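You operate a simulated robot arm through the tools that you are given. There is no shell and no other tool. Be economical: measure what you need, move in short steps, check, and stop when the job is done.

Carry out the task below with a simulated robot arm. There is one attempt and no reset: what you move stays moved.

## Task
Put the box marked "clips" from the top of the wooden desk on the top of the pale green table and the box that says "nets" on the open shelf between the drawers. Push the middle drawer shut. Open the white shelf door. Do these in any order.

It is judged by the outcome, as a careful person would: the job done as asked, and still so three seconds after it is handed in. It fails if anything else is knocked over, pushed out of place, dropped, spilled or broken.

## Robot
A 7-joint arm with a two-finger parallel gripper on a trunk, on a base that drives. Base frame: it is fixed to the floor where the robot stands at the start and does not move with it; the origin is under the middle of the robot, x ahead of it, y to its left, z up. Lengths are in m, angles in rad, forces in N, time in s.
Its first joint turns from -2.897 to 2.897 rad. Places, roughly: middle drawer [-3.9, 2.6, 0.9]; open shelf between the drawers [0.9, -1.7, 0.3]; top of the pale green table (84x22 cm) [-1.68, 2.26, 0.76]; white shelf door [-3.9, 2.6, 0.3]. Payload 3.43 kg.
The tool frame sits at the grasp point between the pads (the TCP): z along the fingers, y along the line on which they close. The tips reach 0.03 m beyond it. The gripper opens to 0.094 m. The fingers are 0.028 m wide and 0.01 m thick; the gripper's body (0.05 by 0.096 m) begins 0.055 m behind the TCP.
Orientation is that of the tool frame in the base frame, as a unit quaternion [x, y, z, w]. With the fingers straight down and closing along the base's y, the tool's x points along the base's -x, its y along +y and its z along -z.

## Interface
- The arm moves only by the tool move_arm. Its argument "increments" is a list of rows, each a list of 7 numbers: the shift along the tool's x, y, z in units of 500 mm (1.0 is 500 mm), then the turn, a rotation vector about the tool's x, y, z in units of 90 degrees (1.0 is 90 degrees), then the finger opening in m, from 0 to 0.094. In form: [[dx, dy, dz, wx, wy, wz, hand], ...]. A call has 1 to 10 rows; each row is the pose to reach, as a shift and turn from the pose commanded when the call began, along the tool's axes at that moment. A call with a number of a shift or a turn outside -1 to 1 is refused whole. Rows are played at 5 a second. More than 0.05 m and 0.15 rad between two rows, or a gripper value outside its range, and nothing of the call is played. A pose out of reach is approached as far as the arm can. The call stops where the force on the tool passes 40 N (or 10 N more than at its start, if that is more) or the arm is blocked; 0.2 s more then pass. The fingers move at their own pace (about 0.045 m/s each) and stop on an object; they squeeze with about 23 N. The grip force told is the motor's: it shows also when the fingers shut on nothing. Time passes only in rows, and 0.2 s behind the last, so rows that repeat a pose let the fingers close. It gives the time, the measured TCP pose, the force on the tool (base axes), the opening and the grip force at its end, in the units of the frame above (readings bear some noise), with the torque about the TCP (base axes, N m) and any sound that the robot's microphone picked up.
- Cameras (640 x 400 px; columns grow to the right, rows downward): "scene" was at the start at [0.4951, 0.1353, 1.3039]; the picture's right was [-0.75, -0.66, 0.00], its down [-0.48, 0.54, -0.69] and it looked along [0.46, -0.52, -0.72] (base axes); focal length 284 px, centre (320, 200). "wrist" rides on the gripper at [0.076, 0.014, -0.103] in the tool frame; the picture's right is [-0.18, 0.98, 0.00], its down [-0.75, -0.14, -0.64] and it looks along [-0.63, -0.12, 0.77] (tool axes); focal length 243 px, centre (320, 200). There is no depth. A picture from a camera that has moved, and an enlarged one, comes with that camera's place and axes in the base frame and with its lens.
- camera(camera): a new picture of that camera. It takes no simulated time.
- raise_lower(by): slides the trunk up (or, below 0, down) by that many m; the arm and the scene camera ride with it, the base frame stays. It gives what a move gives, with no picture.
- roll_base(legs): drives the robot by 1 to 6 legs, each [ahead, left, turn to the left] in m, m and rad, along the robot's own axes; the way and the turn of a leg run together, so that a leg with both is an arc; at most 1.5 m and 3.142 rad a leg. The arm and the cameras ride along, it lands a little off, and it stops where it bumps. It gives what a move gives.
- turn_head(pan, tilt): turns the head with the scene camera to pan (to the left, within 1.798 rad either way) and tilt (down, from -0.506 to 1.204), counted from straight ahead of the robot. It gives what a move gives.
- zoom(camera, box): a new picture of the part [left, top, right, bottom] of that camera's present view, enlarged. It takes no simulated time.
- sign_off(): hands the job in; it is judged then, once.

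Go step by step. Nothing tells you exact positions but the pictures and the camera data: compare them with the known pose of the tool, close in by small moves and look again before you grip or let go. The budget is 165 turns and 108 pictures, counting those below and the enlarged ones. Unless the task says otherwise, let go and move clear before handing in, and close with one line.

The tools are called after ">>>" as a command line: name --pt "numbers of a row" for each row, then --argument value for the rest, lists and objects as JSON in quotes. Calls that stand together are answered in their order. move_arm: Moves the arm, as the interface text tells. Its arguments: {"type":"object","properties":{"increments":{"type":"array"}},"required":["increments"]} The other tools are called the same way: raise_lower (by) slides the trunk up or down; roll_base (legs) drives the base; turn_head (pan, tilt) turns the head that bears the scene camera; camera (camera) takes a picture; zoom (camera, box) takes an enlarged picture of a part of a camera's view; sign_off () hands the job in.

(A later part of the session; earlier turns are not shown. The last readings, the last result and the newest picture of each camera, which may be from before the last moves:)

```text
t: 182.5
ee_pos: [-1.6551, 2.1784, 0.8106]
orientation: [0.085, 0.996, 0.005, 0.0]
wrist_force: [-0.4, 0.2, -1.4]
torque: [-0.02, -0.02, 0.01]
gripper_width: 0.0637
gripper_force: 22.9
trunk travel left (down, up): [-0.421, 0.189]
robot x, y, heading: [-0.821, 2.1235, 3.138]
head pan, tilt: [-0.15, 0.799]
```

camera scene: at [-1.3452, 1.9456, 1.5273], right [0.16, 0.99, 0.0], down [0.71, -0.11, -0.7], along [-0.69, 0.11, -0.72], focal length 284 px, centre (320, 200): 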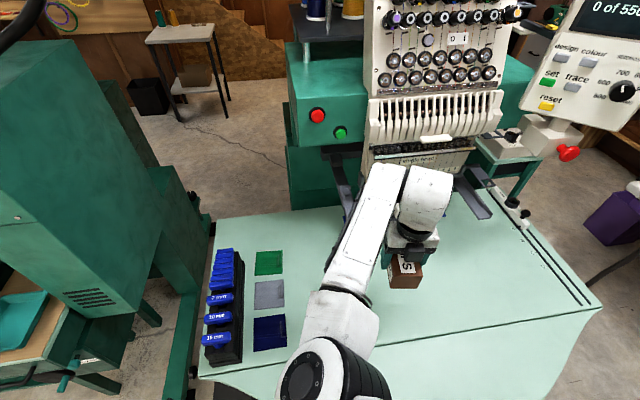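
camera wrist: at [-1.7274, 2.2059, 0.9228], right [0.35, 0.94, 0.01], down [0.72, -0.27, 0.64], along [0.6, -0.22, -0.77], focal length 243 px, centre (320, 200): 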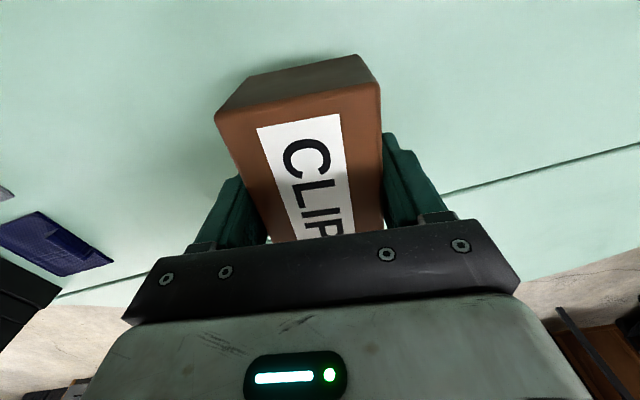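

>>> raise_lower --by -0.006

>>> raise_lower --by -0.004

```text
t: 183.1
ee_pos: [-1.6557, 2.1775, 0.8041]
orientation: [0.084, 0.996, 0.005, -0.001]
wrist_force: [0.0, 0.3, -2.0]
torque: [0.03, -0.01, 0.0]
gripper_width: 0.064
gripper_force: 23.0
trunk travel left (down, up): [-0.415, 0.195]
robot x, y, heading: [-0.8207, 2.125, 3.132]
head pan, tilt: [-0.15, 0.799]
```

```text
t: 183.6
ee_pos: [-1.655, 2.1793, 0.8006]
orientation: [0.084, 0.996, 0.004, 0.0]
wrist_force: [-0.3, -0.2, -0.7]
torque: [0.01, -0.03, 0.01]
gripper_width: 0.0639
gripper_force: 22.9
trunk travel left (down, up): [-0.411, 0.199]
robot x, y, heading: [-0.82, 2.1271, 3.134]
head pan, tilt: [-0.15, 0.799]
```

Lowering on; no contact yet, continuing in small steps.

>>> raise_lower --by -0.004

>>> raise_lower --by -0.003

>>> raise_lower --by -0.003

```text
t: 184.2
ee_pos: [-1.6537, 2.1786, 0.7969]
orientation: [0.085, 0.996, 0.004, 0.0]
wrist_force: [0.0, 1.2, -1.1]
torque: [-0.01, -0.02, 0.03]
gripper_width: 0.0637
gripper_force: 22.9
trunk travel left (down, up): [-0.407, 0.203]
robot x, y, heading: [-0.8217, 2.1272, 3.132]
head pan, tilt: [-0.15, 0.799]
```

```text
t: 184.7
ee_pos: [-1.6554, 2.1784, 0.7928]
orientation: [0.085, 0.996, 0.004, -0.001]
wrist_force: [0.5, 0.6, -1.0]
torque: [0.01, 0.0, 0.0]
gripper_width: 0.0641
gripper_force: 23.1
trunk travel left (down, up): [-0.404, 0.206]
robot x, y, heading: [-0.8227, 2.1244, 3.137]
head pan, tilt: [-0.15, 0.799]
```

```text
t: 185.2
ee_pos: [-1.6562, 2.1782, 0.7892]
orientation: [0.085, 0.996, 0.005, 0.0]
wrist_force: [0.1, -1.0, -1.2]
torque: [0.04, 0.0, 0.02]
gripper_width: 0.0641
gripper_force: 22.8
trunk travel left (down, up): [-0.401, 0.209]
robot x, y, heading: [-0.8179, 2.1245, 3.135]
head pan, tilt: [-0.15, 0.799]
```

>>> zoom --camera "scene" --box '[340, 220, 460, 310]'

>>> raise_lower --by -0.003

>>> raise_lower --by -0.003

```text
4.44 times, centred on (400, 265) of scene
camera zoom: at [-1.3452, 1.9457, 1.3323], right [0.16, 0.99, 0.0], down [0.71, -0.11, -0.7], along [-0.69, 0.11, -0.72], focal length 1263 px, centre (-36, -89)
```

zoom: 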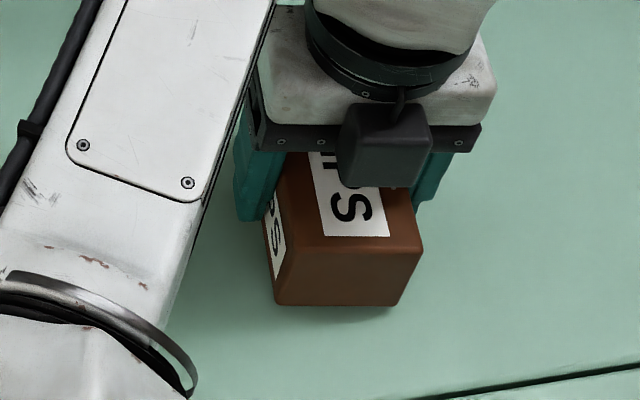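

```text
t: 185.7
ee_pos: [-1.6554, 2.178, 0.7875]
orientation: [0.085, 0.996, 0.005, -0.001]
wrist_force: [-0.4, -0.3, -0.5]
torque: [-0.02, 0.01, -0.03]
gripper_width: 0.064
gripper_force: 23.3
trunk travel left (down, up): [-0.398, 0.212]
robot x, y, heading: [-0.8196, 2.1222, 3.134]
head pan, tilt: [-0.15, 0.799]
```

```text
t: 186.2
ee_pos: [-1.6556, 2.1789, 0.7856]
orientation: [0.085, 0.996, 0.005, -0.002]
wrist_force: [2.9, 0.6, 17.5]
torque: [-0.45, -0.28, -0.01]
gripper_width: 0.0642
gripper_force: 22.3
trunk travel left (down, up): [-0.395, 0.215]
robot x, y, heading: [-0.8212, 2.1291, 3.136]
head pan, tilt: [-0.15, 0.799]
```

Contact at last. Open and raise the trunk clear.

>>> move_arm --pt "0 0 -0.002 0 0 0 0.094" --pt "0 0 -0.002 0 0 0 0.094" --pt "0 0 -0.002 0 0 0 0.094" --pt "0 0 -0.002 0 0 0 0.094"

>>> raise_lower --by 0.19

>>> camera --camera "wrist"

```text
t: 187.2
ee_pos: [-1.6558, 2.1787, 0.7851]
orientation: [0.085, 0.996, 0.005, -0.001]
wrist_force: [-0.1, -0.2, 0.4]
torque: [-0.02, -0.02, -0.03]
gripper_width: 0.0941
gripper_force: 0.2
trunk travel left (down, up): [-0.395, 0.215]
robot x, y, heading: [-0.8234, 2.1242, 3.132]
head pan, tilt: [-0.15, 0.799]
```

```text
t: 189.3
ee_pos: [-1.6572, 2.1784, 0.976]
orientation: [0.085, 0.996, 0.004, 0.0]
wrist_force: [0.0, -0.6, 0.5]
torque: [0.0, -0.02, 0.02]
gripper_width: 0.0941
gripper_force: 0.1
trunk travel left (down, up): [-0.585, 0.025]
robot x, y, heading: [-0.8227, 2.1237, 3.137]
head pan, tilt: [-0.15, 0.799]
```

```text
40 pictures are left
camera wrist: at [-1.7271, 2.2058, 1.0774], right [0.35, 0.94, 0.01], down [0.72, -0.27, 0.64], along [0.6, -0.22, -0.77], focal length 243 px, centre (320, 200)
```

wrist: 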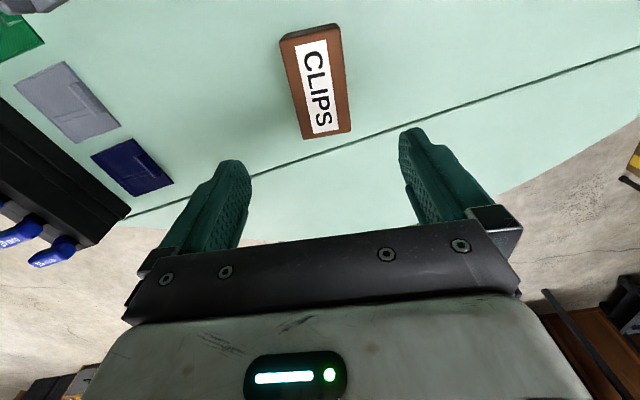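

Clips is in place. Now find the drawer/door unit at (−3.9, 2.6): back off and look around.

>>> roll_base --legs '[[-0.3, 0, 0]]'

>>> turn_head --pan 0.0 --tilt 0.25

>>> camera --camera "scene"

>>> turn_head --pan -0.9 --tilt 0.4

>>> camera --camera "scene"

```text
t: 191.4
ee_pos: [-1.352, 2.1801, 0.9744]
orientation: [0.088, 0.996, 0.004, 0.0]
wrist_force: [-0.1, 0.2, 0.4]
torque: [0.01, 0.0, -0.01]
gripper_width: 0.0941
gripper_force: 0.1
trunk travel left (down, up): [-0.585, 0.025]
robot x, y, heading: [-0.5177, 2.1232, 3.13]
head pan, tilt: [-0.15, 0.799]
```

```text
t: 192.3
ee_pos: [-1.3527, 2.1801, 0.9743]
orientation: [0.089, 0.996, 0.004, -0.001]
wrist_force: [-0.5, 0.8, 0.3]
torque: [0.03, 0.03, -0.01]
gripper_width: 0.0942
gripper_force: 0.1
trunk travel left (down, up): [-0.585, 0.025]
robot x, y, heading: [-0.522, 2.1206, 3.132]
head pan, tilt: [0.0, 0.25]
```

```text
39 pictures are left
camera scene: at [-1.0578, 1.9338, 1.5654], right [0.01, 1.0, 0.0], down [0.25, 0.0, -0.97], along [-0.97, 0.01, -0.25], focal length 284 px, centre (320, 200)
```

scene: 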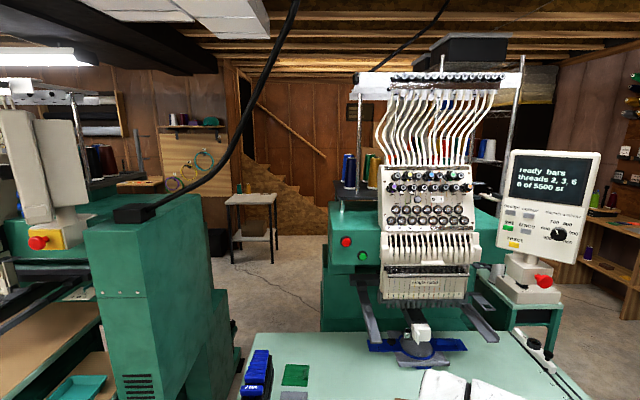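

```text
t: 193.5
ee_pos: [-1.3524, 2.1797, 0.9731]
orientation: [0.088, 0.996, 0.003, -0.001]
wrist_force: [-0.9, -0.4, -0.9]
torque: [0.01, -0.02, 0.04]
gripper_width: 0.094
gripper_force: 0.0
trunk travel left (down, up): [-0.585, 0.025]
robot x, y, heading: [-0.5184, 2.1235, 3.134]
head pan, tilt: [-0.901, 0.4]
```

```text
38 pictures are left
camera scene: at [-1.0211, 2.0059, 1.5515], right [0.79, 0.61, 0.0], down [0.24, -0.31, -0.92], along [-0.56, 0.73, -0.39], focal length 284 px, centre (320, 200)
```

scene: 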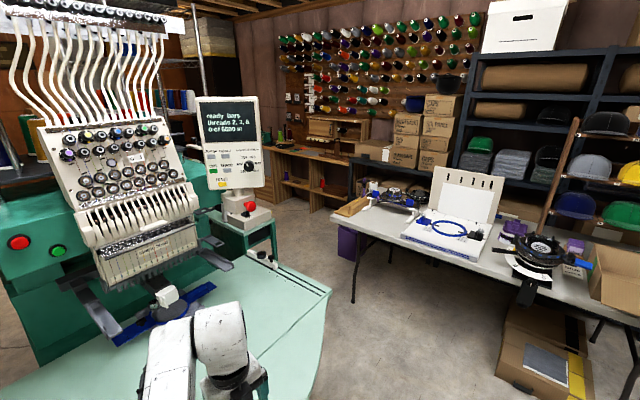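

The north gap looks too narrow. Look for another way around, to the south of the large machine.

>>> turn_head --pan 1.1 --tilt 0.35

>>> camera --camera "scene"

```text
t: 195.5
ee_pos: [-1.3526, 2.1817, 0.9733]
orientation: [0.088, 0.996, 0.004, 0.0]
wrist_force: [0.4, -0.4, -0.9]
torque: [0.0, 0.0, 0.03]
gripper_width: 0.0939
gripper_force: 0.1
trunk travel left (down, up): [-0.585, 0.025]
robot x, y, heading: [-0.518, 2.1192, 3.13]
head pan, tilt: [1.1, 0.351]
```

```text
37 pictures are left
camera scene: at [-1.0078, 1.8502, 1.556], right [-0.88, 0.47, 0.0], down [0.16, 0.3, -0.94], along [-0.44, -0.83, -0.34], focal length 284 px, centre (320, 200)
```

scene: 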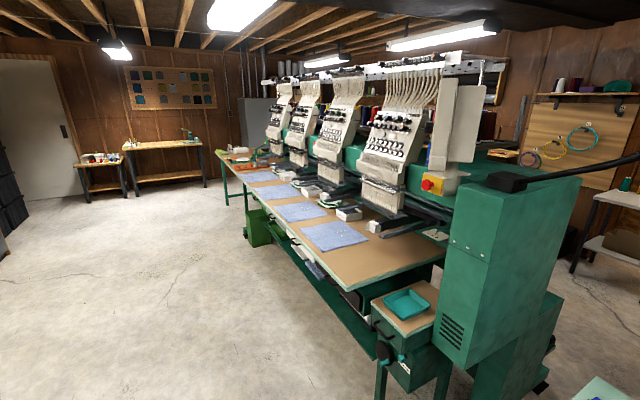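

The large machine runs from y≈1.3 to −2.4; I'll go around its south end. Strafe south while facing −x, then look.

>>> roll_base --legs '[[-0.25, 0, 0], [0, 1.5, 0], [0, 1.5, 0], [0, 1.5, 0]]'

>>> turn_head --pan 0.1 --tilt 0.3

>>> camera --camera "scene"

```text
t: 218.6
ee_pos: [-1.175, -2.3731, 0.9728]
orientation: [0.086, 0.996, 0.004, -0.001]
wrist_force: [0.0, 0.2, -0.9]
torque: [0.0, 0.01, -0.03]
gripper_width: 0.094
gripper_force: 0.2
trunk travel left (down, up): [-0.585, 0.025]
robot x, y, heading: [-0.3386, -2.4275, 3.134]
head pan, tilt: [1.1, 0.351]
```

```text
t: 219.8
ee_pos: [-1.1751, -2.3727, 0.9729]
orientation: [0.086, 0.996, 0.004, 0.0]
wrist_force: [-0.4, 0.2, 0.4]
torque: [0.0, -0.05, 0.01]
gripper_width: 0.094
gripper_force: 0.0
trunk travel left (down, up): [-0.585, 0.025]
robot x, y, heading: [-0.3414, -2.427, 3.139]
head pan, tilt: [0.099, 0.3]
```

```text
36 pictures are left
camera scene: at [-0.8786, -2.6275, 1.5587], right [-0.09, 1.0, 0.0], down [0.29, 0.03, -0.96], along [-0.95, -0.09, -0.3], focal length 284 px, centre (320, 200)
```

scene: 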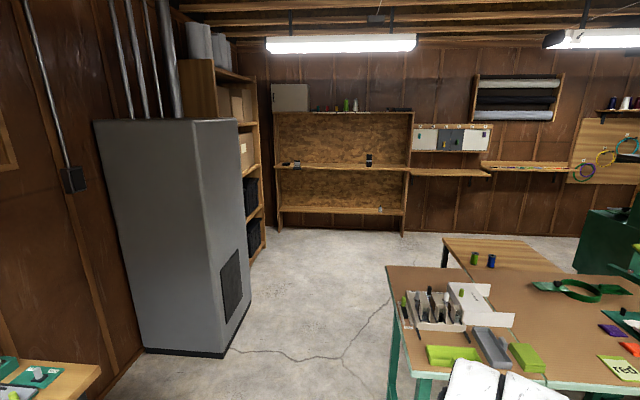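

There's a ~1 m passage between the grey furnace and the machine table. Drive through at y≈−2.9.

>>> roll_base --legs '[[0, 0.47, 0], [1.4, 0, 0], [1.35, 0, 0]]'

>>> turn_head --pan -1.3 --tilt 0.35

>>> camera --camera "scene"

```text
t: 235.7
ee_pos: [-3.9501, -2.6978, 0.9728]
orientation: [0.111, 0.994, 0.005, 0.0]
wrist_force: [-0.5, 0.6, 0.0]
torque: [0.02, 0.04, -0.01]
gripper_width: 0.0939
gripper_force: 0.0
trunk travel left (down, up): [-0.585, 0.025]
robot x, y, heading: [-3.1211, -2.7969, 3.081]
head pan, tilt: [0.099, 0.3]
```

```text
t: 237.3
ee_pos: [-3.9499, -2.6985, 0.9728]
orientation: [0.111, 0.994, 0.004, 0.0]
wrist_force: [-0.3, -0.4, -0.3]
torque: [0.0, 0.03, 0.06]
gripper_width: 0.094
gripper_force: 0.1
trunk travel left (down, up): [-0.585, 0.025]
robot x, y, heading: [-3.1241, -2.7968, 3.081]
head pan, tilt: [-1.3, 0.351]
```

```text
35 pictures are left
camera scene: at [-3.5936, -2.8733, 1.554], right [0.98, 0.21, 0.0], down [0.07, -0.34, -0.94], along [-0.2, 0.92, -0.34], focal length 284 px, centre (320, 200)
```

scene: 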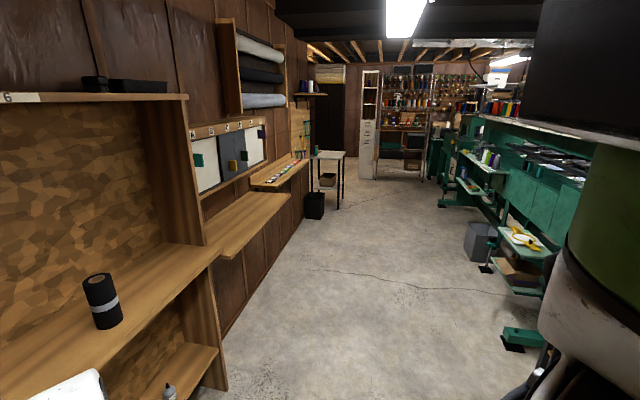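

>>> zoom --camera "scene" --box '[300, 50, 460, 210]'

```text
2.50 times, centred on (380, 130) of scene
camera zoom: at [-3.5936, -2.8733, 1.554], right [0.98, 0.21, 0.0], down [0.07, -0.34, -0.94], along [-0.2, 0.92, -0.34], focal length 711 px, centre (170, 375)
```

zoom: 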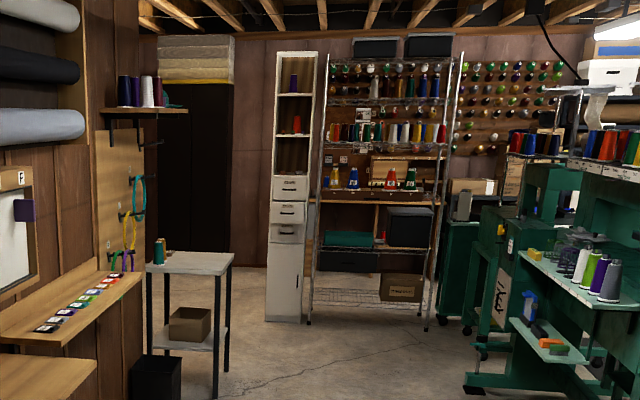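

The white unit at the north end has shelves, three drawers (middle one open) and a door below, facing south. Drive up the corridor.

>>> roll_base --legs '[[0, 0, -1.51], [1.3, 0, 0], [1.3, 0, 0], [1.0, 0.3, 0]]'

>>> turn_head --pan 0.3 --tilt 0.5

>>> camera --camera "scene"

```text
t: 258.8
ee_pos: [-3.5538, 1.6564, 0.9719]
orientation: [0.753, 0.658, 0.002, 0.002]
wrist_force: [-0.1, -0.2, -0.5]
torque: [-0.01, 0.03, 0.02]
gripper_width: 0.0941
gripper_force: 0.1
trunk travel left (down, up): [-0.585, 0.025]
robot x, y, heading: [-3.5763, 0.8221, 1.604]
head pan, tilt: [-1.3, 0.351]
```

```text
t: 260.4
ee_pos: [-3.5543, 1.6559, 0.9734]
orientation: [0.752, 0.659, 0.002, 0.002]
wrist_force: [0.7, 0.3, 0.1]
torque: [0.01, 0.0, -0.03]
gripper_width: 0.0939
gripper_force: 0.0
trunk travel left (down, up): [-0.585, 0.025]
robot x, y, heading: [-3.5805, 0.8238, 1.601]
head pan, tilt: [0.3, 0.499]
```

```text
33 pictures are left
camera scene: at [-3.8153, 1.3442, 1.5403], right [0.95, 0.32, 0.0], down [0.15, -0.45, -0.88], along [-0.28, 0.83, -0.48], focal length 284 px, centre (320, 200)
```

scene: 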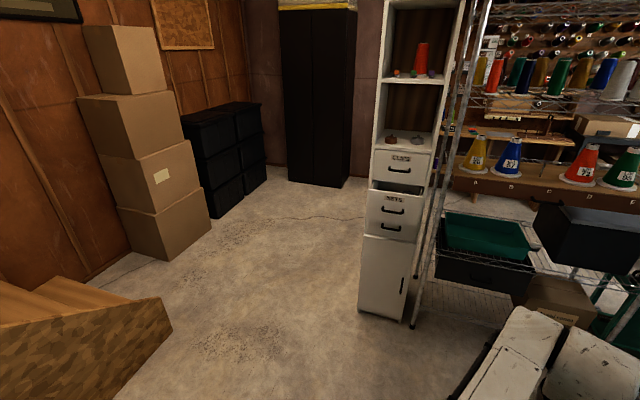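

>>> zoom --camera "scene" --box '[340, 120, 480, 340]'

```text
1.82 times, centred on (410, 230) of scene
camera zoom: at [-3.8153, 1.3442, 1.5403], right [0.95, 0.32, 0.0], down [0.15, -0.45, -0.88], along [-0.28, 0.83, -0.48], focal length 517 px, centre (156, 146)
```

zoom: 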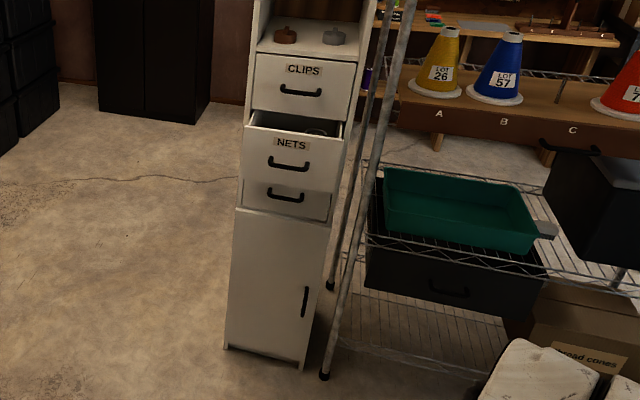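

Middle drawer (NETS) is open ~11 cm; unit face at y≈2.647, x −3.99…−3.73; door handle vertical on the right at about (−3.755, 2.62, 0.34). First I bring the arm into the extended, pitched pose with fingers closing.

>>> move_arm --pt "0.04 0 0.05 0 0 -0.04 0.0" --pt "0.08 0 0.1 0 0 -0.085 0.0" --pt "0.12 0 0.15 0 0 -0.085 0.0" --pt "0.16 0 0.2 0 0 -0.085 0.0" --pt "0.16 0 0.2 0 0 -0.085 0.0"

>>> move_arm --pt "0 0 0 0 0.09 0 0.0" --pt "0 0 0 0 0.18 0 0.0" --pt "0 0 0 0 0.27 0 0.0" --pt "0 0 0 0 0.36 0 0.0" --pt "0 0 0 0 0.45 0 0.0" --pt "0 0 0 0 0.54 0 0.0" --pt "0 0 0 0 0.54 0 0.0"

```text
t: 261.6
ee_pos: [-3.5413, 1.7362, 0.8725]
orientation: [0.707, 0.707, 0.002, 0.003]
wrist_force: [0.1, 0.9, -0.8]
torque: [0.0, 0.02, 0.02]
gripper_width: 0.0
gripper_force: 10.4
trunk travel left (down, up): [-0.585, 0.025]
robot x, y, heading: [-3.5783, 0.8228, 1.602]
head pan, tilt: [0.3, 0.499]
```

```text
t: 263.2
ee_pos: [-3.5441, 1.7367, 0.8737]
orientation: [0.643, 0.645, 0.294, -0.289]
wrist_force: [-0.4, -0.3, 0.2]
torque: [0.0, -0.01, 0.01]
gripper_width: 0.0
gripper_force: 23.6
trunk travel left (down, up): [-0.585, 0.025]
robot x, y, heading: [-3.5799, 0.8199, 1.604]
head pan, tilt: [0.3, 0.499]
```

Pitch 49° reached. Shift the hand 20 cm left with the arm (a side table limits the base), then approach to just short of the drawer.

>>> move_arm --pt "0 -0.09 0 0 0 0 0.0" --pt "0 -0.18 0 0 0 0 0.0" --pt "0 -0.27 0 0 0 0 0.0" --pt "0 -0.36 0 0 0 0 0.0" --pt "0 -0.42 0 0 0 0 0.0" --pt "0 -0.42 0 0 0 0 0.0"

>>> roll_base --legs '[[0.6, 0, 0]]'

>>> turn_head --pan 0.0 --tilt 0.6

>>> camera --camera "scene"

>>> camera --camera "wrist"

```text
t: 264.6
ee_pos: [-3.7532, 1.7353, 0.8748]
orientation: [0.644, 0.645, 0.294, -0.288]
wrist_force: [0.3, 0.5, -0.1]
torque: [-0.01, 0.03, 0.0]
gripper_width: 0.0001
gripper_force: 23.1
trunk travel left (down, up): [-0.585, 0.025]
robot x, y, heading: [-3.5744, 0.8258, 1.605]
head pan, tilt: [0.3, 0.499]
```

```text
t: 268.0
ee_pos: [-3.7529, 2.3421, 0.8752]
orientation: [0.648, 0.641, 0.296, -0.286]
wrist_force: [0.0, 0.1, 0.1]
torque: [0.02, 0.0, 0.01]
gripper_width: 0.0
gripper_force: 22.6
trunk travel left (down, up): [-0.585, 0.025]
robot x, y, heading: [-3.5897, 1.4226, 1.588]
head pan, tilt: [0.3, 0.499]
```

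```text
t: 268.8
ee_pos: [-3.754, 2.341, 0.8736]
orientation: [0.648, 0.641, 0.295, -0.286]
wrist_force: [0.0, 0.9, 0.3]
torque: [-0.03, 0.03, 0.01]
gripper_width: 0.0003
gripper_force: 22.9
trunk travel left (down, up): [-0.585, 0.025]
robot x, y, heading: [-3.5931, 1.425, 1.586]
head pan, tilt: [0.0, 0.6]
```

```text
31 pictures are left
camera scene: at [-3.7949, 1.9528, 1.5312], right [1.0, 0.02, 0.0], down [0.01, -0.56, -0.83], along [-0.01, 0.82, -0.56], focal length 284 px, centre (320, 200)
```

scene: 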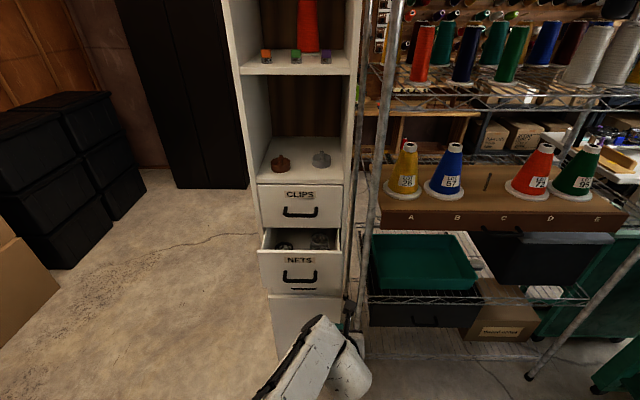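

```text
30 pictures are left
camera wrist: at [-3.7398, 2.3162, 0.9997], right [0.98, -0.14, -0.13], down [-0.15, -0.98, -0.14], along [-0.11, 0.16, -0.98], focal length 243 px, centre (320, 200)
```

wrist: 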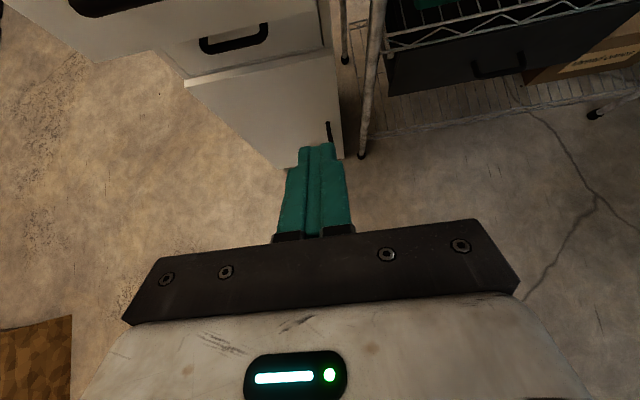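

Shift 2 cm left to be between handle and drawer edge, then drive forward pushing the drawer.

>>> roll_base --legs '[[0, 0.02, 0], [0.2, 0, 0]]'

>>> camera --camera "scene"

```text
t: 270.8
ee_pos: [-3.778, 2.5396, 0.8749]
orientation: [0.648, 0.641, 0.296, -0.287]
wrist_force: [-0.2, 0.4, 0.6]
torque: [0.02, -0.01, 0.01]
gripper_width: 0.0001
gripper_force: 23.7
trunk travel left (down, up): [-0.585, 0.025]
robot x, y, heading: [-3.6141, 1.6201, 1.587]
head pan, tilt: [0.0, 0.6]
```

```text
29 pictures are left
camera scene: at [-3.8183, 2.1521, 1.5312], right [1.0, 0.02, 0.0], down [0.01, -0.56, -0.82], along [-0.01, 0.82, -0.57], focal length 284 px, centre (320, 200)
```

scene: 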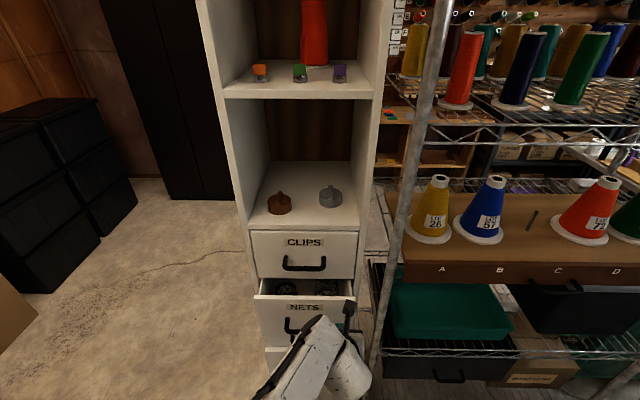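

>>> roll_base --legs '[[0.05, 0, 0]]'

>>> zoom --camera "scene" --box '[230, 220, 400, 370]'

```text
t: 271.7
ee_pos: [-3.7783, 2.5914, 0.8745]
orientation: [0.648, 0.641, 0.295, -0.286]
wrist_force: [0.0, -0.6, -0.5]
torque: [-0.02, -0.01, 0.0]
gripper_width: 0.0004
gripper_force: 22.6
trunk travel left (down, up): [-0.585, 0.025]
robot x, y, heading: [-3.6137, 1.672, 1.586]
head pan, tilt: [0.0, 0.6]
```

```text
2.67 times, centred on (315, 295) of scene
camera zoom: at [-3.8189, 2.2019, 1.5312], right [1.0, 0.02, 0.0], down [0.01, -0.56, -0.82], along [-0.01, 0.82, -0.57], focal length 758 px, centre (333, -53)
```

zoom: 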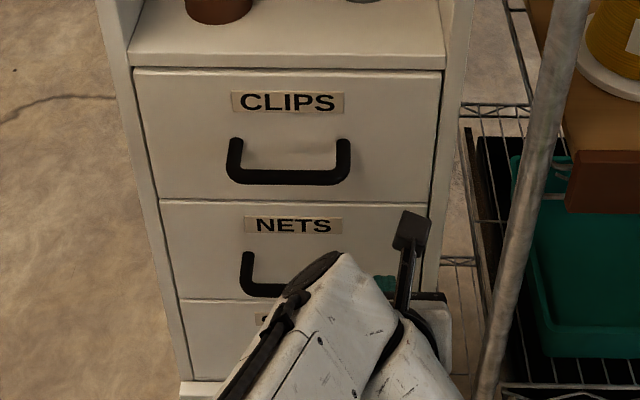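

The drawer looks flush; one last small nudge to be sure, then back off and check.

>>> roll_base --legs '[[0.015, 0, 0]]'

>>> roll_base --legs '[[-0.3, 0, 0]]'

>>> zoom --camera "scene" --box '[220, 170, 400, 370]'

```text
t: 272.6
ee_pos: [-3.7776, 2.6021, 0.8743]
orientation: [0.648, 0.642, 0.294, -0.286]
wrist_force: [0.0, -0.7, -0.2]
torque: [-0.04, 0.0, -0.01]
gripper_width: 0.0
gripper_force: 22.7
trunk travel left (down, up): [-0.585, 0.025]
robot x, y, heading: [-3.6165, 1.682, 1.587]
head pan, tilt: [0.0, 0.6]
stopped in leg 1: the force on the tool passed its limit at 84 N (the readings are from after the stop); the commanded pose is now the measured one
```

```text
t: 274.7
ee_pos: [-3.772, 2.2992, 0.8743]
orientation: [0.649, 0.641, 0.295, -0.285]
wrist_force: [0.7, -0.1, -0.8]
torque: [0.02, -0.01, 0.0]
gripper_width: 0.0001
gripper_force: 23.0
trunk travel left (down, up): [-0.585, 0.025]
robot x, y, heading: [-3.6072, 1.3837, 1.587]
head pan, tilt: [0.0, 0.6]
```

```text
2.00 times, centred on (310, 270) of scene
camera zoom: at [-3.8134, 1.9117, 1.5312], right [1.0, 0.01, 0.0], down [0.01, -0.57, -0.82], along [-0.01, 0.82, -0.57], focal length 568 px, centre (340, 60)
```

zoom: 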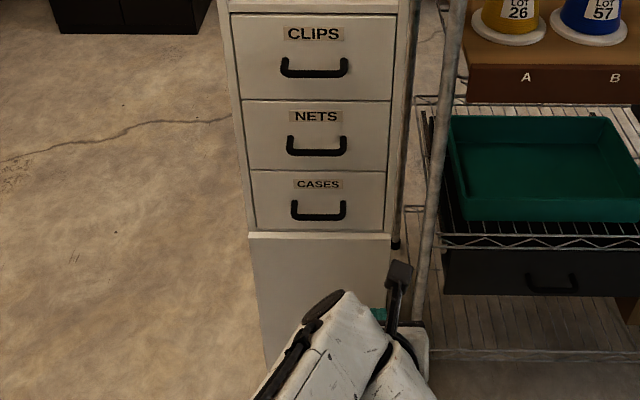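

Middle drawer is shut. Now lower for the door handle, fingers open, and look.

>>> raise_lower --by -0.4

>>> raise_lower --by -0.13

>>> move_arm --pt "0 0 0 0 0 0 0.07" --pt "0 0 0 0 0 0 0.07" --pt "0 0 0 0 0 0 0.07" --pt "0 0 0 0 0 0 0.07" --pt "0 0 0 0 0 0 0.07"

>>> turn_head --pan 0.1 --tilt 0.75

>>> camera --camera "scene"

>>> camera --camera "wrist"

```text
t: 278.5
ee_pos: [-3.7727, 2.298, 0.4739]
orientation: [0.649, 0.641, 0.295, -0.285]
wrist_force: [0.4, 0.2, 0.0]
torque: [-0.03, -0.01, 0.01]
gripper_width: 0.0002
gripper_force: 22.7
trunk travel left (down, up): [-0.185, 0.425]
robot x, y, heading: [-3.6088, 1.3854, 1.582]
head pan, tilt: [0.0, 0.6]
```

```text
t: 280.1
ee_pos: [-3.7706, 2.2984, 0.3437]
orientation: [0.65, 0.641, 0.294, -0.284]
wrist_force: [-0.2, 0.3, 0.9]
torque: [0.0, 0.03, -0.02]
gripper_width: 0.0
gripper_force: 22.5
trunk travel left (down, up): [-0.055, 0.555]
robot x, y, heading: [-3.6098, 1.3815, 1.584]
head pan, tilt: [0.0, 0.6]
```

```text
t: 281.3
ee_pos: [-3.7711, 2.2988, 0.3441]
orientation: [0.649, 0.641, 0.295, -0.285]
wrist_force: [-0.4, -0.8, -0.2]
torque: [-0.04, 0.02, 0.03]
gripper_width: 0.0701
gripper_force: 0.0
trunk travel left (down, up): [-0.055, 0.555]
robot x, y, heading: [-3.6134, 1.3847, 1.583]
head pan, tilt: [0.0, 0.6]
```

```text
t: 282.0
ee_pos: [-3.7716, 2.2985, 0.3442]
orientation: [0.649, 0.64, 0.295, -0.285]
wrist_force: [-0.5, 0.2, -0.6]
torque: [-0.01, -0.05, 0.0]
gripper_width: 0.07
gripper_force: 0.1
trunk travel left (down, up): [-0.055, 0.555]
robot x, y, heading: [-3.6092, 1.383, 1.588]
head pan, tilt: [0.099, 0.75]
```

```text
26 pictures are left
camera scene: at [-3.8214, 1.9055, 0.9884], right [0.99, 0.11, 0.0], down [0.08, -0.68, -0.73], along [-0.08, 0.73, -0.68], focal length 284 px, centre (320, 200)
```

scene: 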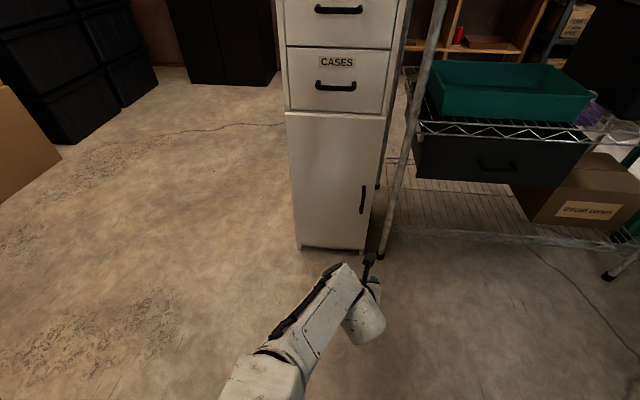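

```text
25 pictures are left
camera wrist: at [-3.7577, 2.2737, 0.469], right [0.98, -0.14, -0.13], down [-0.16, -0.98, -0.14], along [-0.11, 0.16, -0.98], focal length 243 px, centre (320, 200)
```

wrist: 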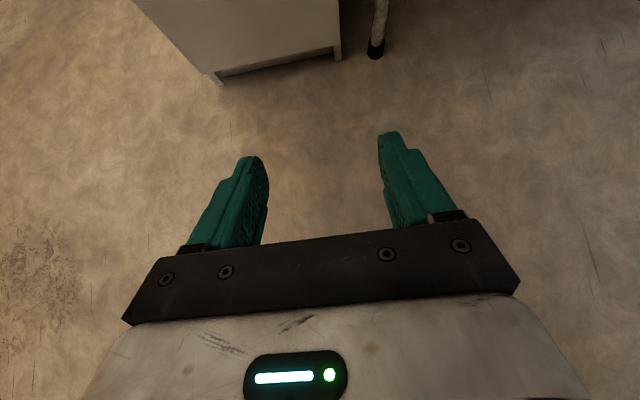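

Handle at x≈−3.756, z 0.29–0.41. Approach with the fingers straddling it.

>>> roll_base --legs '[[0, -0.018, 0], [0.25, 0, 0]]'

>>> camera --camera "wrist"

>>> zoom --camera "scene" --box '[270, 200, 420, 360]'

```text
t: 284.2
ee_pos: [-3.753, 2.5563, 0.3443]
orientation: [0.65, 0.64, 0.295, -0.285]
wrist_force: [-0.7, -0.4, 0.0]
torque: [0.0, 0.04, 0.01]
gripper_width: 0.0701
gripper_force: 0.0
trunk travel left (down, up): [-0.055, 0.555]
robot x, y, heading: [-3.5949, 1.6396, 1.585]
head pan, tilt: [0.099, 0.75]
```

```text
24 pictures are left
camera wrist: at [-3.7394, 2.5298, 0.4689], right [0.98, -0.14, -0.13], down [-0.16, -0.98, -0.14], along [-0.11, 0.16, -0.98], focal length 243 px, centre (320, 200)
```

wrist: 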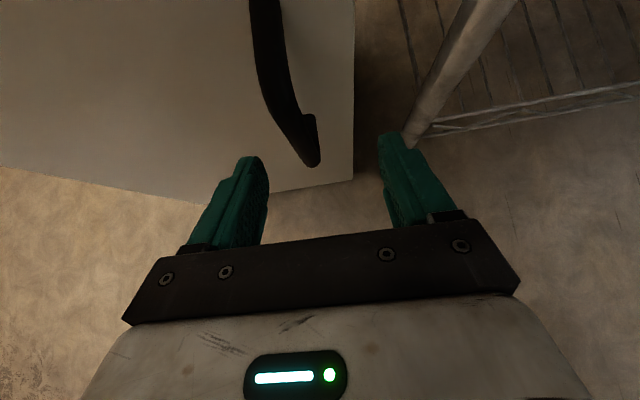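

```text
2.50 times, centred on (345, 280) of scene
camera zoom: at [-3.8044, 2.1618, 0.9883], right [0.99, 0.11, 0.0], down [0.07, -0.68, -0.73], along [-0.08, 0.73, -0.68], focal length 711 px, centre (258, 0)
```

zoom: 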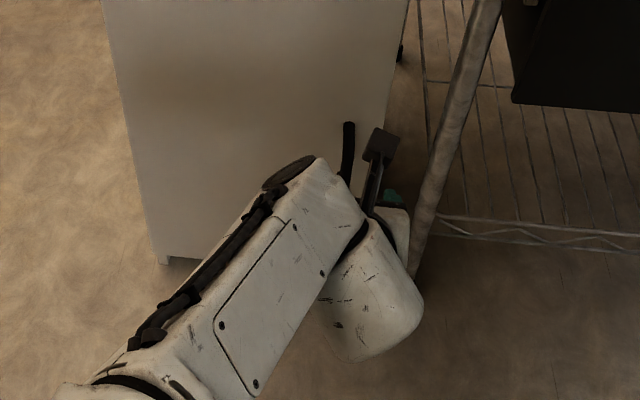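

>>> roll_base --legs '[[0.04, 0.009, 0]]'

>>> camera --camera "wrist"

```text
t: 285.1
ee_pos: [-3.7616, 2.5848, 0.341]
orientation: [0.649, 0.643, 0.293, -0.282]
wrist_force: [0.1, -3.7, 0.8]
torque: [0.03, 0.04, 0.09]
gripper_width: 0.07
gripper_force: 0.0
trunk travel left (down, up): [-0.055, 0.555]
robot x, y, heading: [-3.5997, 1.6759, 1.58]
head pan, tilt: [0.099, 0.75]
stopped in leg 1: the force on the tool passed its limit at 112 N (the readings are from after the stop); the commanded pose is now the measured one
```

```text
22 pictures are left
camera wrist: at [-3.748, 2.5623, 0.4669], right [0.98, -0.14, -0.13], down [-0.15, -0.98, -0.13], along [-0.11, 0.15, -0.98], focal length 243 px, centre (320, 200)
```

wrist: 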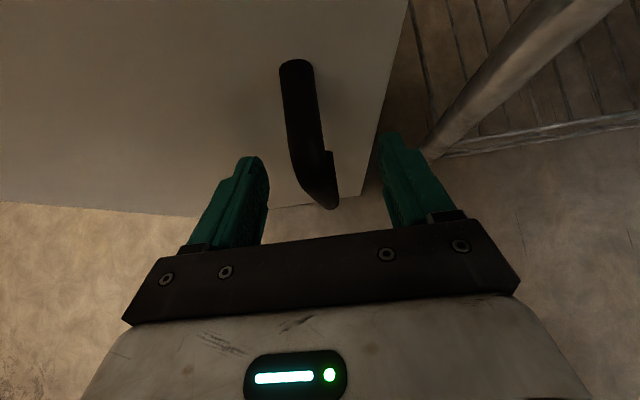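

Fingertips touched the door; the bar is between the fingers. Back off a hair and close.

>>> roll_base --legs '[[-0.006, 0, 0]]'

>>> move_arm --pt "0 0 0 0 0 0 0.0" --pt "0 0 0 0 0 0 0.0" --pt "0 0 0 0 0 0 0.0" --pt "0 0 0 0 0 0 0.0" --pt "0 0 0 0 0 0 0.0"

>>> camera --camera "wrist"

```text
t: 285.9
ee_pos: [-3.7615, 2.5807, 0.3414]
orientation: [0.648, 0.644, 0.292, -0.283]
wrist_force: [0.3, 0.6, -0.4]
torque: [0.0, 0.0, 0.0]
gripper_width: 0.0702
gripper_force: 0.0
trunk travel left (down, up): [-0.055, 0.555]
robot x, y, heading: [-3.6043, 1.6674, 1.574]
head pan, tilt: [0.099, 0.75]
```

```text
t: 287.1
ee_pos: [-3.7588, 2.5798, 0.3411]
orientation: [0.65, 0.643, 0.293, -0.28]
wrist_force: [9.6, -1.1, 1.8]
torque: [0.0, 0.12, 0.0]
gripper_width: 0.0161
gripper_force: 44.9
trunk travel left (down, up): [-0.055, 0.555]
robot x, y, heading: [-3.6039, 1.667, 1.577]
head pan, tilt: [0.099, 0.75]
```

```text
21 pictures are left
camera wrist: at [-3.7459, 2.5563, 0.467], right [0.98, -0.14, -0.12], down [-0.16, -0.98, -0.13], along [-0.1, 0.15, -0.98], focal length 243 px, centre (320, 200)
```

wrist: 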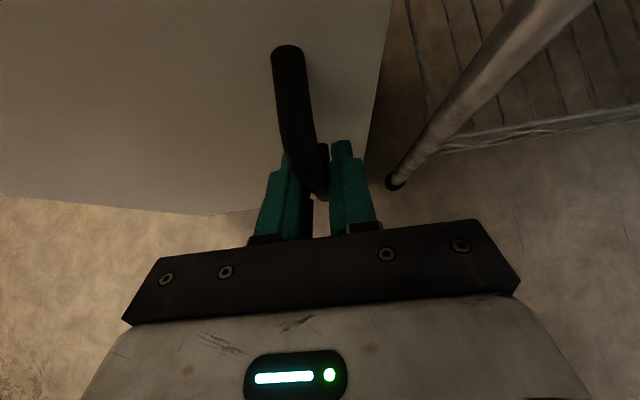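

Handle gripped (16 mm). Pull along the door's arc in small base moves.

>>> roll_base --legs '[[-0.039, 0.008, 0], [-0.037, 0.015, 0]]'

>>> camera --camera "wrist"

```text
t: 288.4
ee_pos: [-3.7841, 2.5028, 0.342]
orientation: [0.649, 0.643, 0.292, -0.282]
wrist_force: [13.4, -6.7, 3.3]
torque: [0.01, 0.2, -0.15]
gripper_width: 0.0159
gripper_force: 45.4
trunk travel left (down, up): [-0.055, 0.555]
robot x, y, heading: [-3.6257, 1.5881, 1.577]
head pan, tilt: [0.099, 0.75]
```

```text
20 pictures are left
camera wrist: at [-3.77, 2.479, 0.467], right [0.98, -0.14, -0.13], down [-0.15, -0.98, -0.13], along [-0.11, 0.15, -0.98], focal length 243 px, centre (320, 200)
```

wrist: 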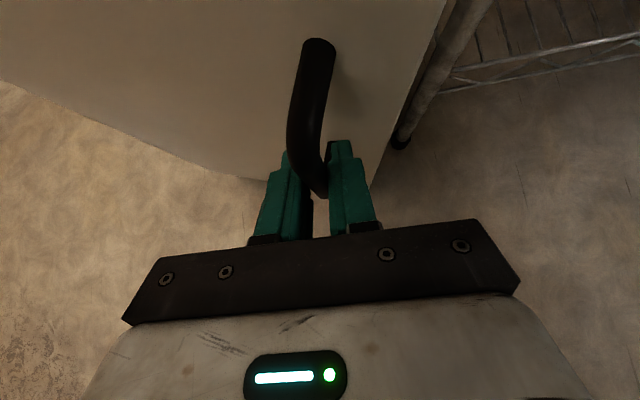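

The door is swinging. Continue along the arc.

>>> roll_base --legs '[[-0.034, 0.021, 0], [-0.03, 0.027, 0]]'

>>> camera --camera "wrist"

```text
t: 289.8
ee_pos: [-3.8314, 2.438, 0.3412]
orientation: [0.65, 0.643, 0.292, -0.281]
wrist_force: [1.6, -2.6, 2.7]
torque: [0.04, 0.06, -0.09]
gripper_width: 0.0161
gripper_force: 45.0
trunk travel left (down, up): [-0.055, 0.555]
robot x, y, heading: [-3.6726, 1.5272, 1.583]
head pan, tilt: [0.099, 0.75]
```

```text
19 pictures are left
camera wrist: at [-3.8169, 2.4142, 0.4669], right [0.98, -0.14, -0.13], down [-0.15, -0.98, -0.13], along [-0.11, 0.15, -0.98], focal length 243 px, centre (320, 200)
```

wrist: 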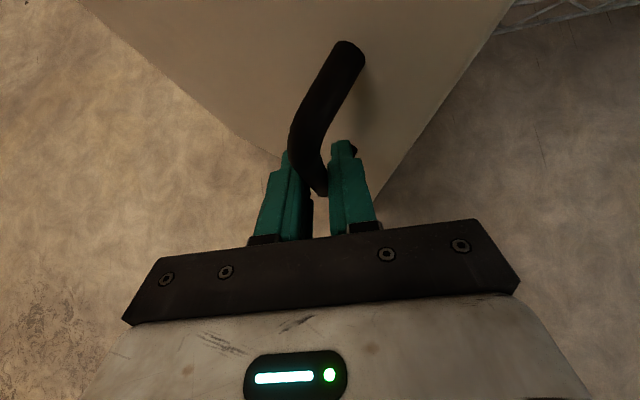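

About 38° open and low force; continue.

>>> roll_base --legs '[[-0.025, 0.031, 0], [-0.019, 0.035, 0]]'

>>> camera --camera "wrist"

```text
t: 291.1
ee_pos: [-3.8967, 2.3927, 0.3421]
orientation: [0.65, 0.642, 0.294, -0.281]
wrist_force: [0.1, 0.5, -0.5]
torque: [0.03, 0.03, -0.12]
gripper_width: 0.0159
gripper_force: 45.1
trunk travel left (down, up): [-0.055, 0.555]
robot x, y, heading: [-3.7386, 1.4824, 1.58]
head pan, tilt: [0.099, 0.75]
```

```text
18 pictures are left
camera wrist: at [-3.8837, 2.3689, 0.4669], right [0.98, -0.14, -0.13], down [-0.15, -0.98, -0.13], along [-0.11, 0.15, -0.98], focal length 243 px, centre (320, 200)
```

wrist: 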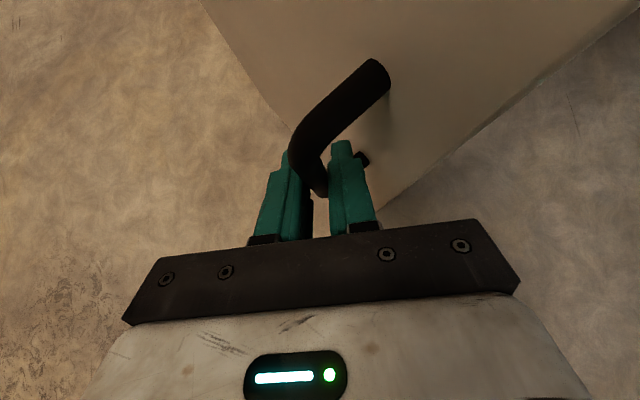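

~58° open. Use the arm for the last swing (side table is near the base).

>>> move_arm --pt "-0.009 -0.038 -0.01 0 0 0 0.0" --pt "-0.016 -0.076 -0.018 0 0 0 0.0" --pt "-0.02 -0.116 -0.023 0 0 0 0.0" --pt "-0.0225 -0.156 -0.0255 0 0 0 0.0" --pt "-0.0225 -0.156 -0.0255 0 0 0 0.0"

>>> camera --camera "wrist"

>>> camera --camera "scene"

```text
t: 291.9
ee_pos: [-3.9455, 2.3772, 0.3413]
orientation: [0.65, 0.642, 0.294, -0.28]
wrist_force: [1.7, -9.5, 12.6]
torque: [-0.42, -0.01, 0.11]
gripper_width: 0.016
gripper_force: 45.1
trunk travel left (down, up): [-0.055, 0.555]
robot x, y, heading: [-3.7364, 1.4769, 1.58]
head pan, tilt: [0.099, 0.75]
stopped in row 3: the force on the tool passed its limit at 41 N (the readings are from after the stop); the commanded pose is now the measured one
```

```text
17 pictures are left
camera wrist: at [-3.9318, 2.3536, 0.4668], right [0.98, -0.14, -0.12], down [-0.16, -0.98, -0.13], along [-0.1, 0.15, -0.98], focal length 243 px, centre (320, 200)
```

wrist: 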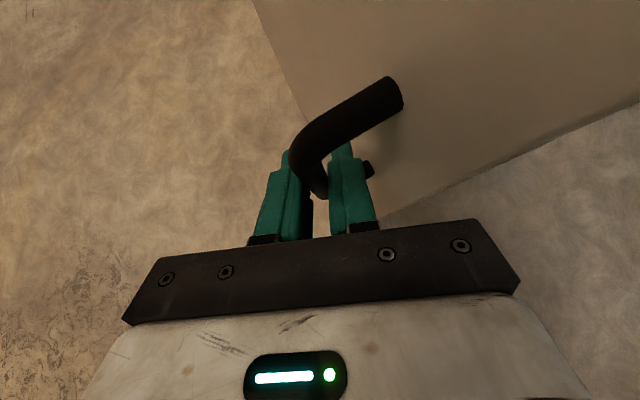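

```text
16 pictures are left
camera scene: at [-3.9484, 2.002, 0.9886], right [0.99, 0.11, 0.0], down [0.07, -0.68, -0.73], along [-0.08, 0.73, -0.68], focal length 284 px, centre (320, 200)
```

scene: 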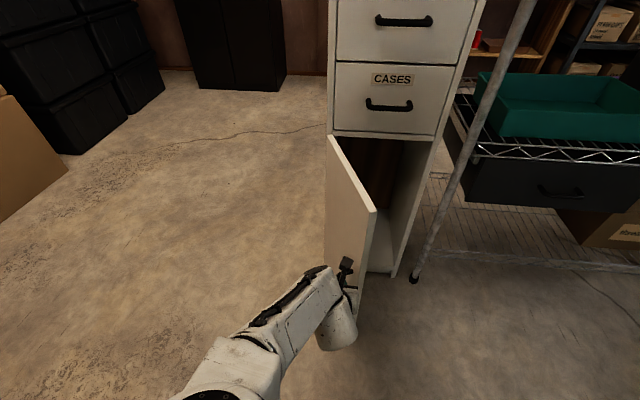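

Door is ~70° open. Release with a small opening and back straight out.

>>> move_arm --pt "0 0 0 0 0 0 0.034" --pt "0 0 0 0 0 0 0.034" --pt "0 0 0 0 0 0 0.034"

>>> roll_base --legs '[[-0.12, 0, 0]]'

>>> camera --camera "scene"

```text
t: 292.7
ee_pos: [-3.9439, 2.3772, 0.3395]
orientation: [0.649, 0.644, 0.293, -0.28]
wrist_force: [0.0, -0.8, 0.8]
torque: [0.06, 0.01, 0.0]
gripper_width: 0.0339
gripper_force: 0.1
trunk travel left (down, up): [-0.055, 0.555]
robot x, y, heading: [-3.739, 1.479, 1.576]
head pan, tilt: [0.099, 0.75]
```

```text
t: 294.0
ee_pos: [-3.9451, 2.2529, 0.3401]
orientation: [0.65, 0.643, 0.292, -0.28]
wrist_force: [-0.6, -0.5, 0.3]
torque: [-0.03, -0.02, 0.03]
gripper_width: 0.0338
gripper_force: 0.1
trunk travel left (down, up): [-0.055, 0.555]
robot x, y, heading: [-3.7375, 1.3574, 1.583]
head pan, tilt: [0.099, 0.75]
```

```text
15 pictures are left
camera scene: at [-3.9485, 1.879, 0.9883], right [0.99, 0.11, 0.0], down [0.08, -0.68, -0.73], along [-0.08, 0.73, -0.68], focal length 284 px, centre (320, 200)
```

scene: 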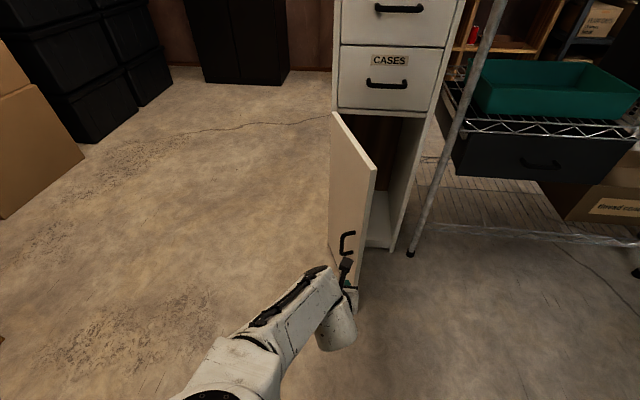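

Door at ~65°. I'll swing it wider from the inside with closed fingers: move right, in, then push left.

>>> move_arm --pt "0 0 0 0 0 0 0.0" --pt "0 0 0 0 0 0 0.0" --pt "0 0 0 0 0 0 0.0"

>>> roll_base --legs '[[0, -0.15, 0], [0.19, 0, 0]]'

>>> camera --camera "scene"

>>> camera --camera "wrist"

```text
t: 294.8
ee_pos: [-3.947, 2.2532, 0.3409]
orientation: [0.649, 0.644, 0.292, -0.281]
wrist_force: [0.4, 0.0, 0.5]
torque: [0.01, -0.02, 0.0]
gripper_width: 0.0002
gripper_force: 22.9
trunk travel left (down, up): [-0.055, 0.555]
robot x, y, heading: [-3.74, 1.357, 1.584]
head pan, tilt: [0.099, 0.75]
```

```text
t: 297.3
ee_pos: [-3.8037, 2.4496, 0.3399]
orientation: [0.647, 0.646, 0.291, -0.282]
wrist_force: [-0.4, 0.9, 0.2]
torque: [0.02, -0.01, 0.01]
gripper_width: 0.0
gripper_force: 22.9
trunk travel left (down, up): [-0.055, 0.555]
robot x, y, heading: [-3.5904, 1.5539, 1.591]
head pan, tilt: [0.099, 0.75]
```

```text
14 pictures are left
camera scene: at [-3.8031, 2.0751, 0.9883], right [0.99, 0.12, 0.0], down [0.08, -0.68, -0.73], along [-0.09, 0.73, -0.68], focal length 284 px, centre (320, 200)
```

scene: 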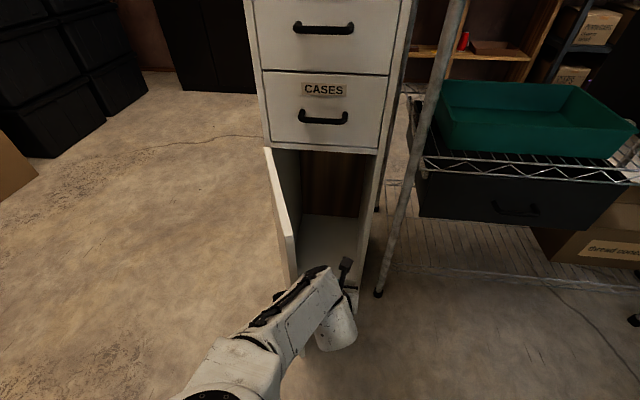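

```text
13 pictures are left
camera wrist: at [-3.7902, 2.4264, 0.4657], right [0.98, -0.13, -0.12], down [-0.15, -0.98, -0.13], along [-0.1, 0.14, -0.98], focal length 243 px, centre (320, 200)
```

wrist: 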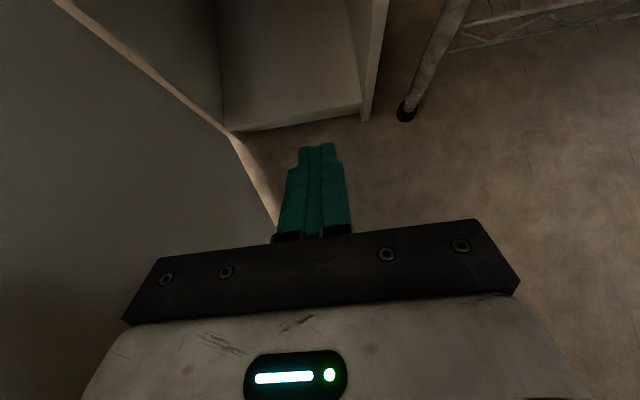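

Fingers are inside the door's inner face. Push left.

>>> roll_base --legs '[[0, 0.07, 0], [0, 0.07, 0]]'

>>> camera --camera "scene"

```text
t: 298.3
ee_pos: [-3.8536, 2.4459, 0.3376]
orientation: [0.649, 0.645, 0.293, -0.279]
wrist_force: [0.2, -0.4, 0.5]
torque: [-0.03, 0.0, -0.01]
gripper_width: 0.0
gripper_force: 23.7
trunk travel left (down, up): [-0.055, 0.555]
robot x, y, heading: [-3.6479, 1.5546, 1.586]
head pan, tilt: [0.099, 0.75]
stopped in leg 1: the robot was blocked; the commanded pose is now the measured one
```

```text
12 pictures are left
camera scene: at [-3.856, 2.0739, 0.9881], right [0.99, 0.12, 0.0], down [0.08, -0.68, -0.73], along [-0.09, 0.73, -0.68], focal length 284 px, centre (320, 200)
```

scene: 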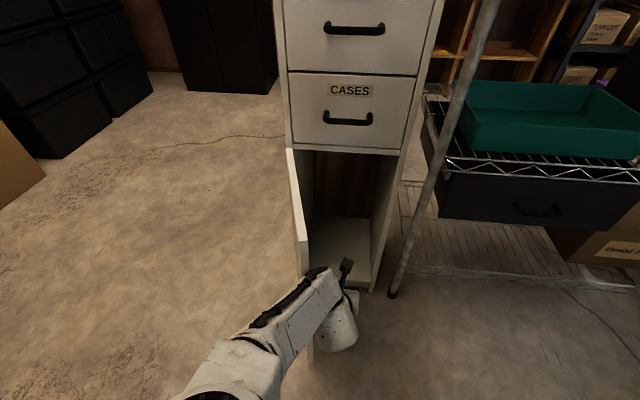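

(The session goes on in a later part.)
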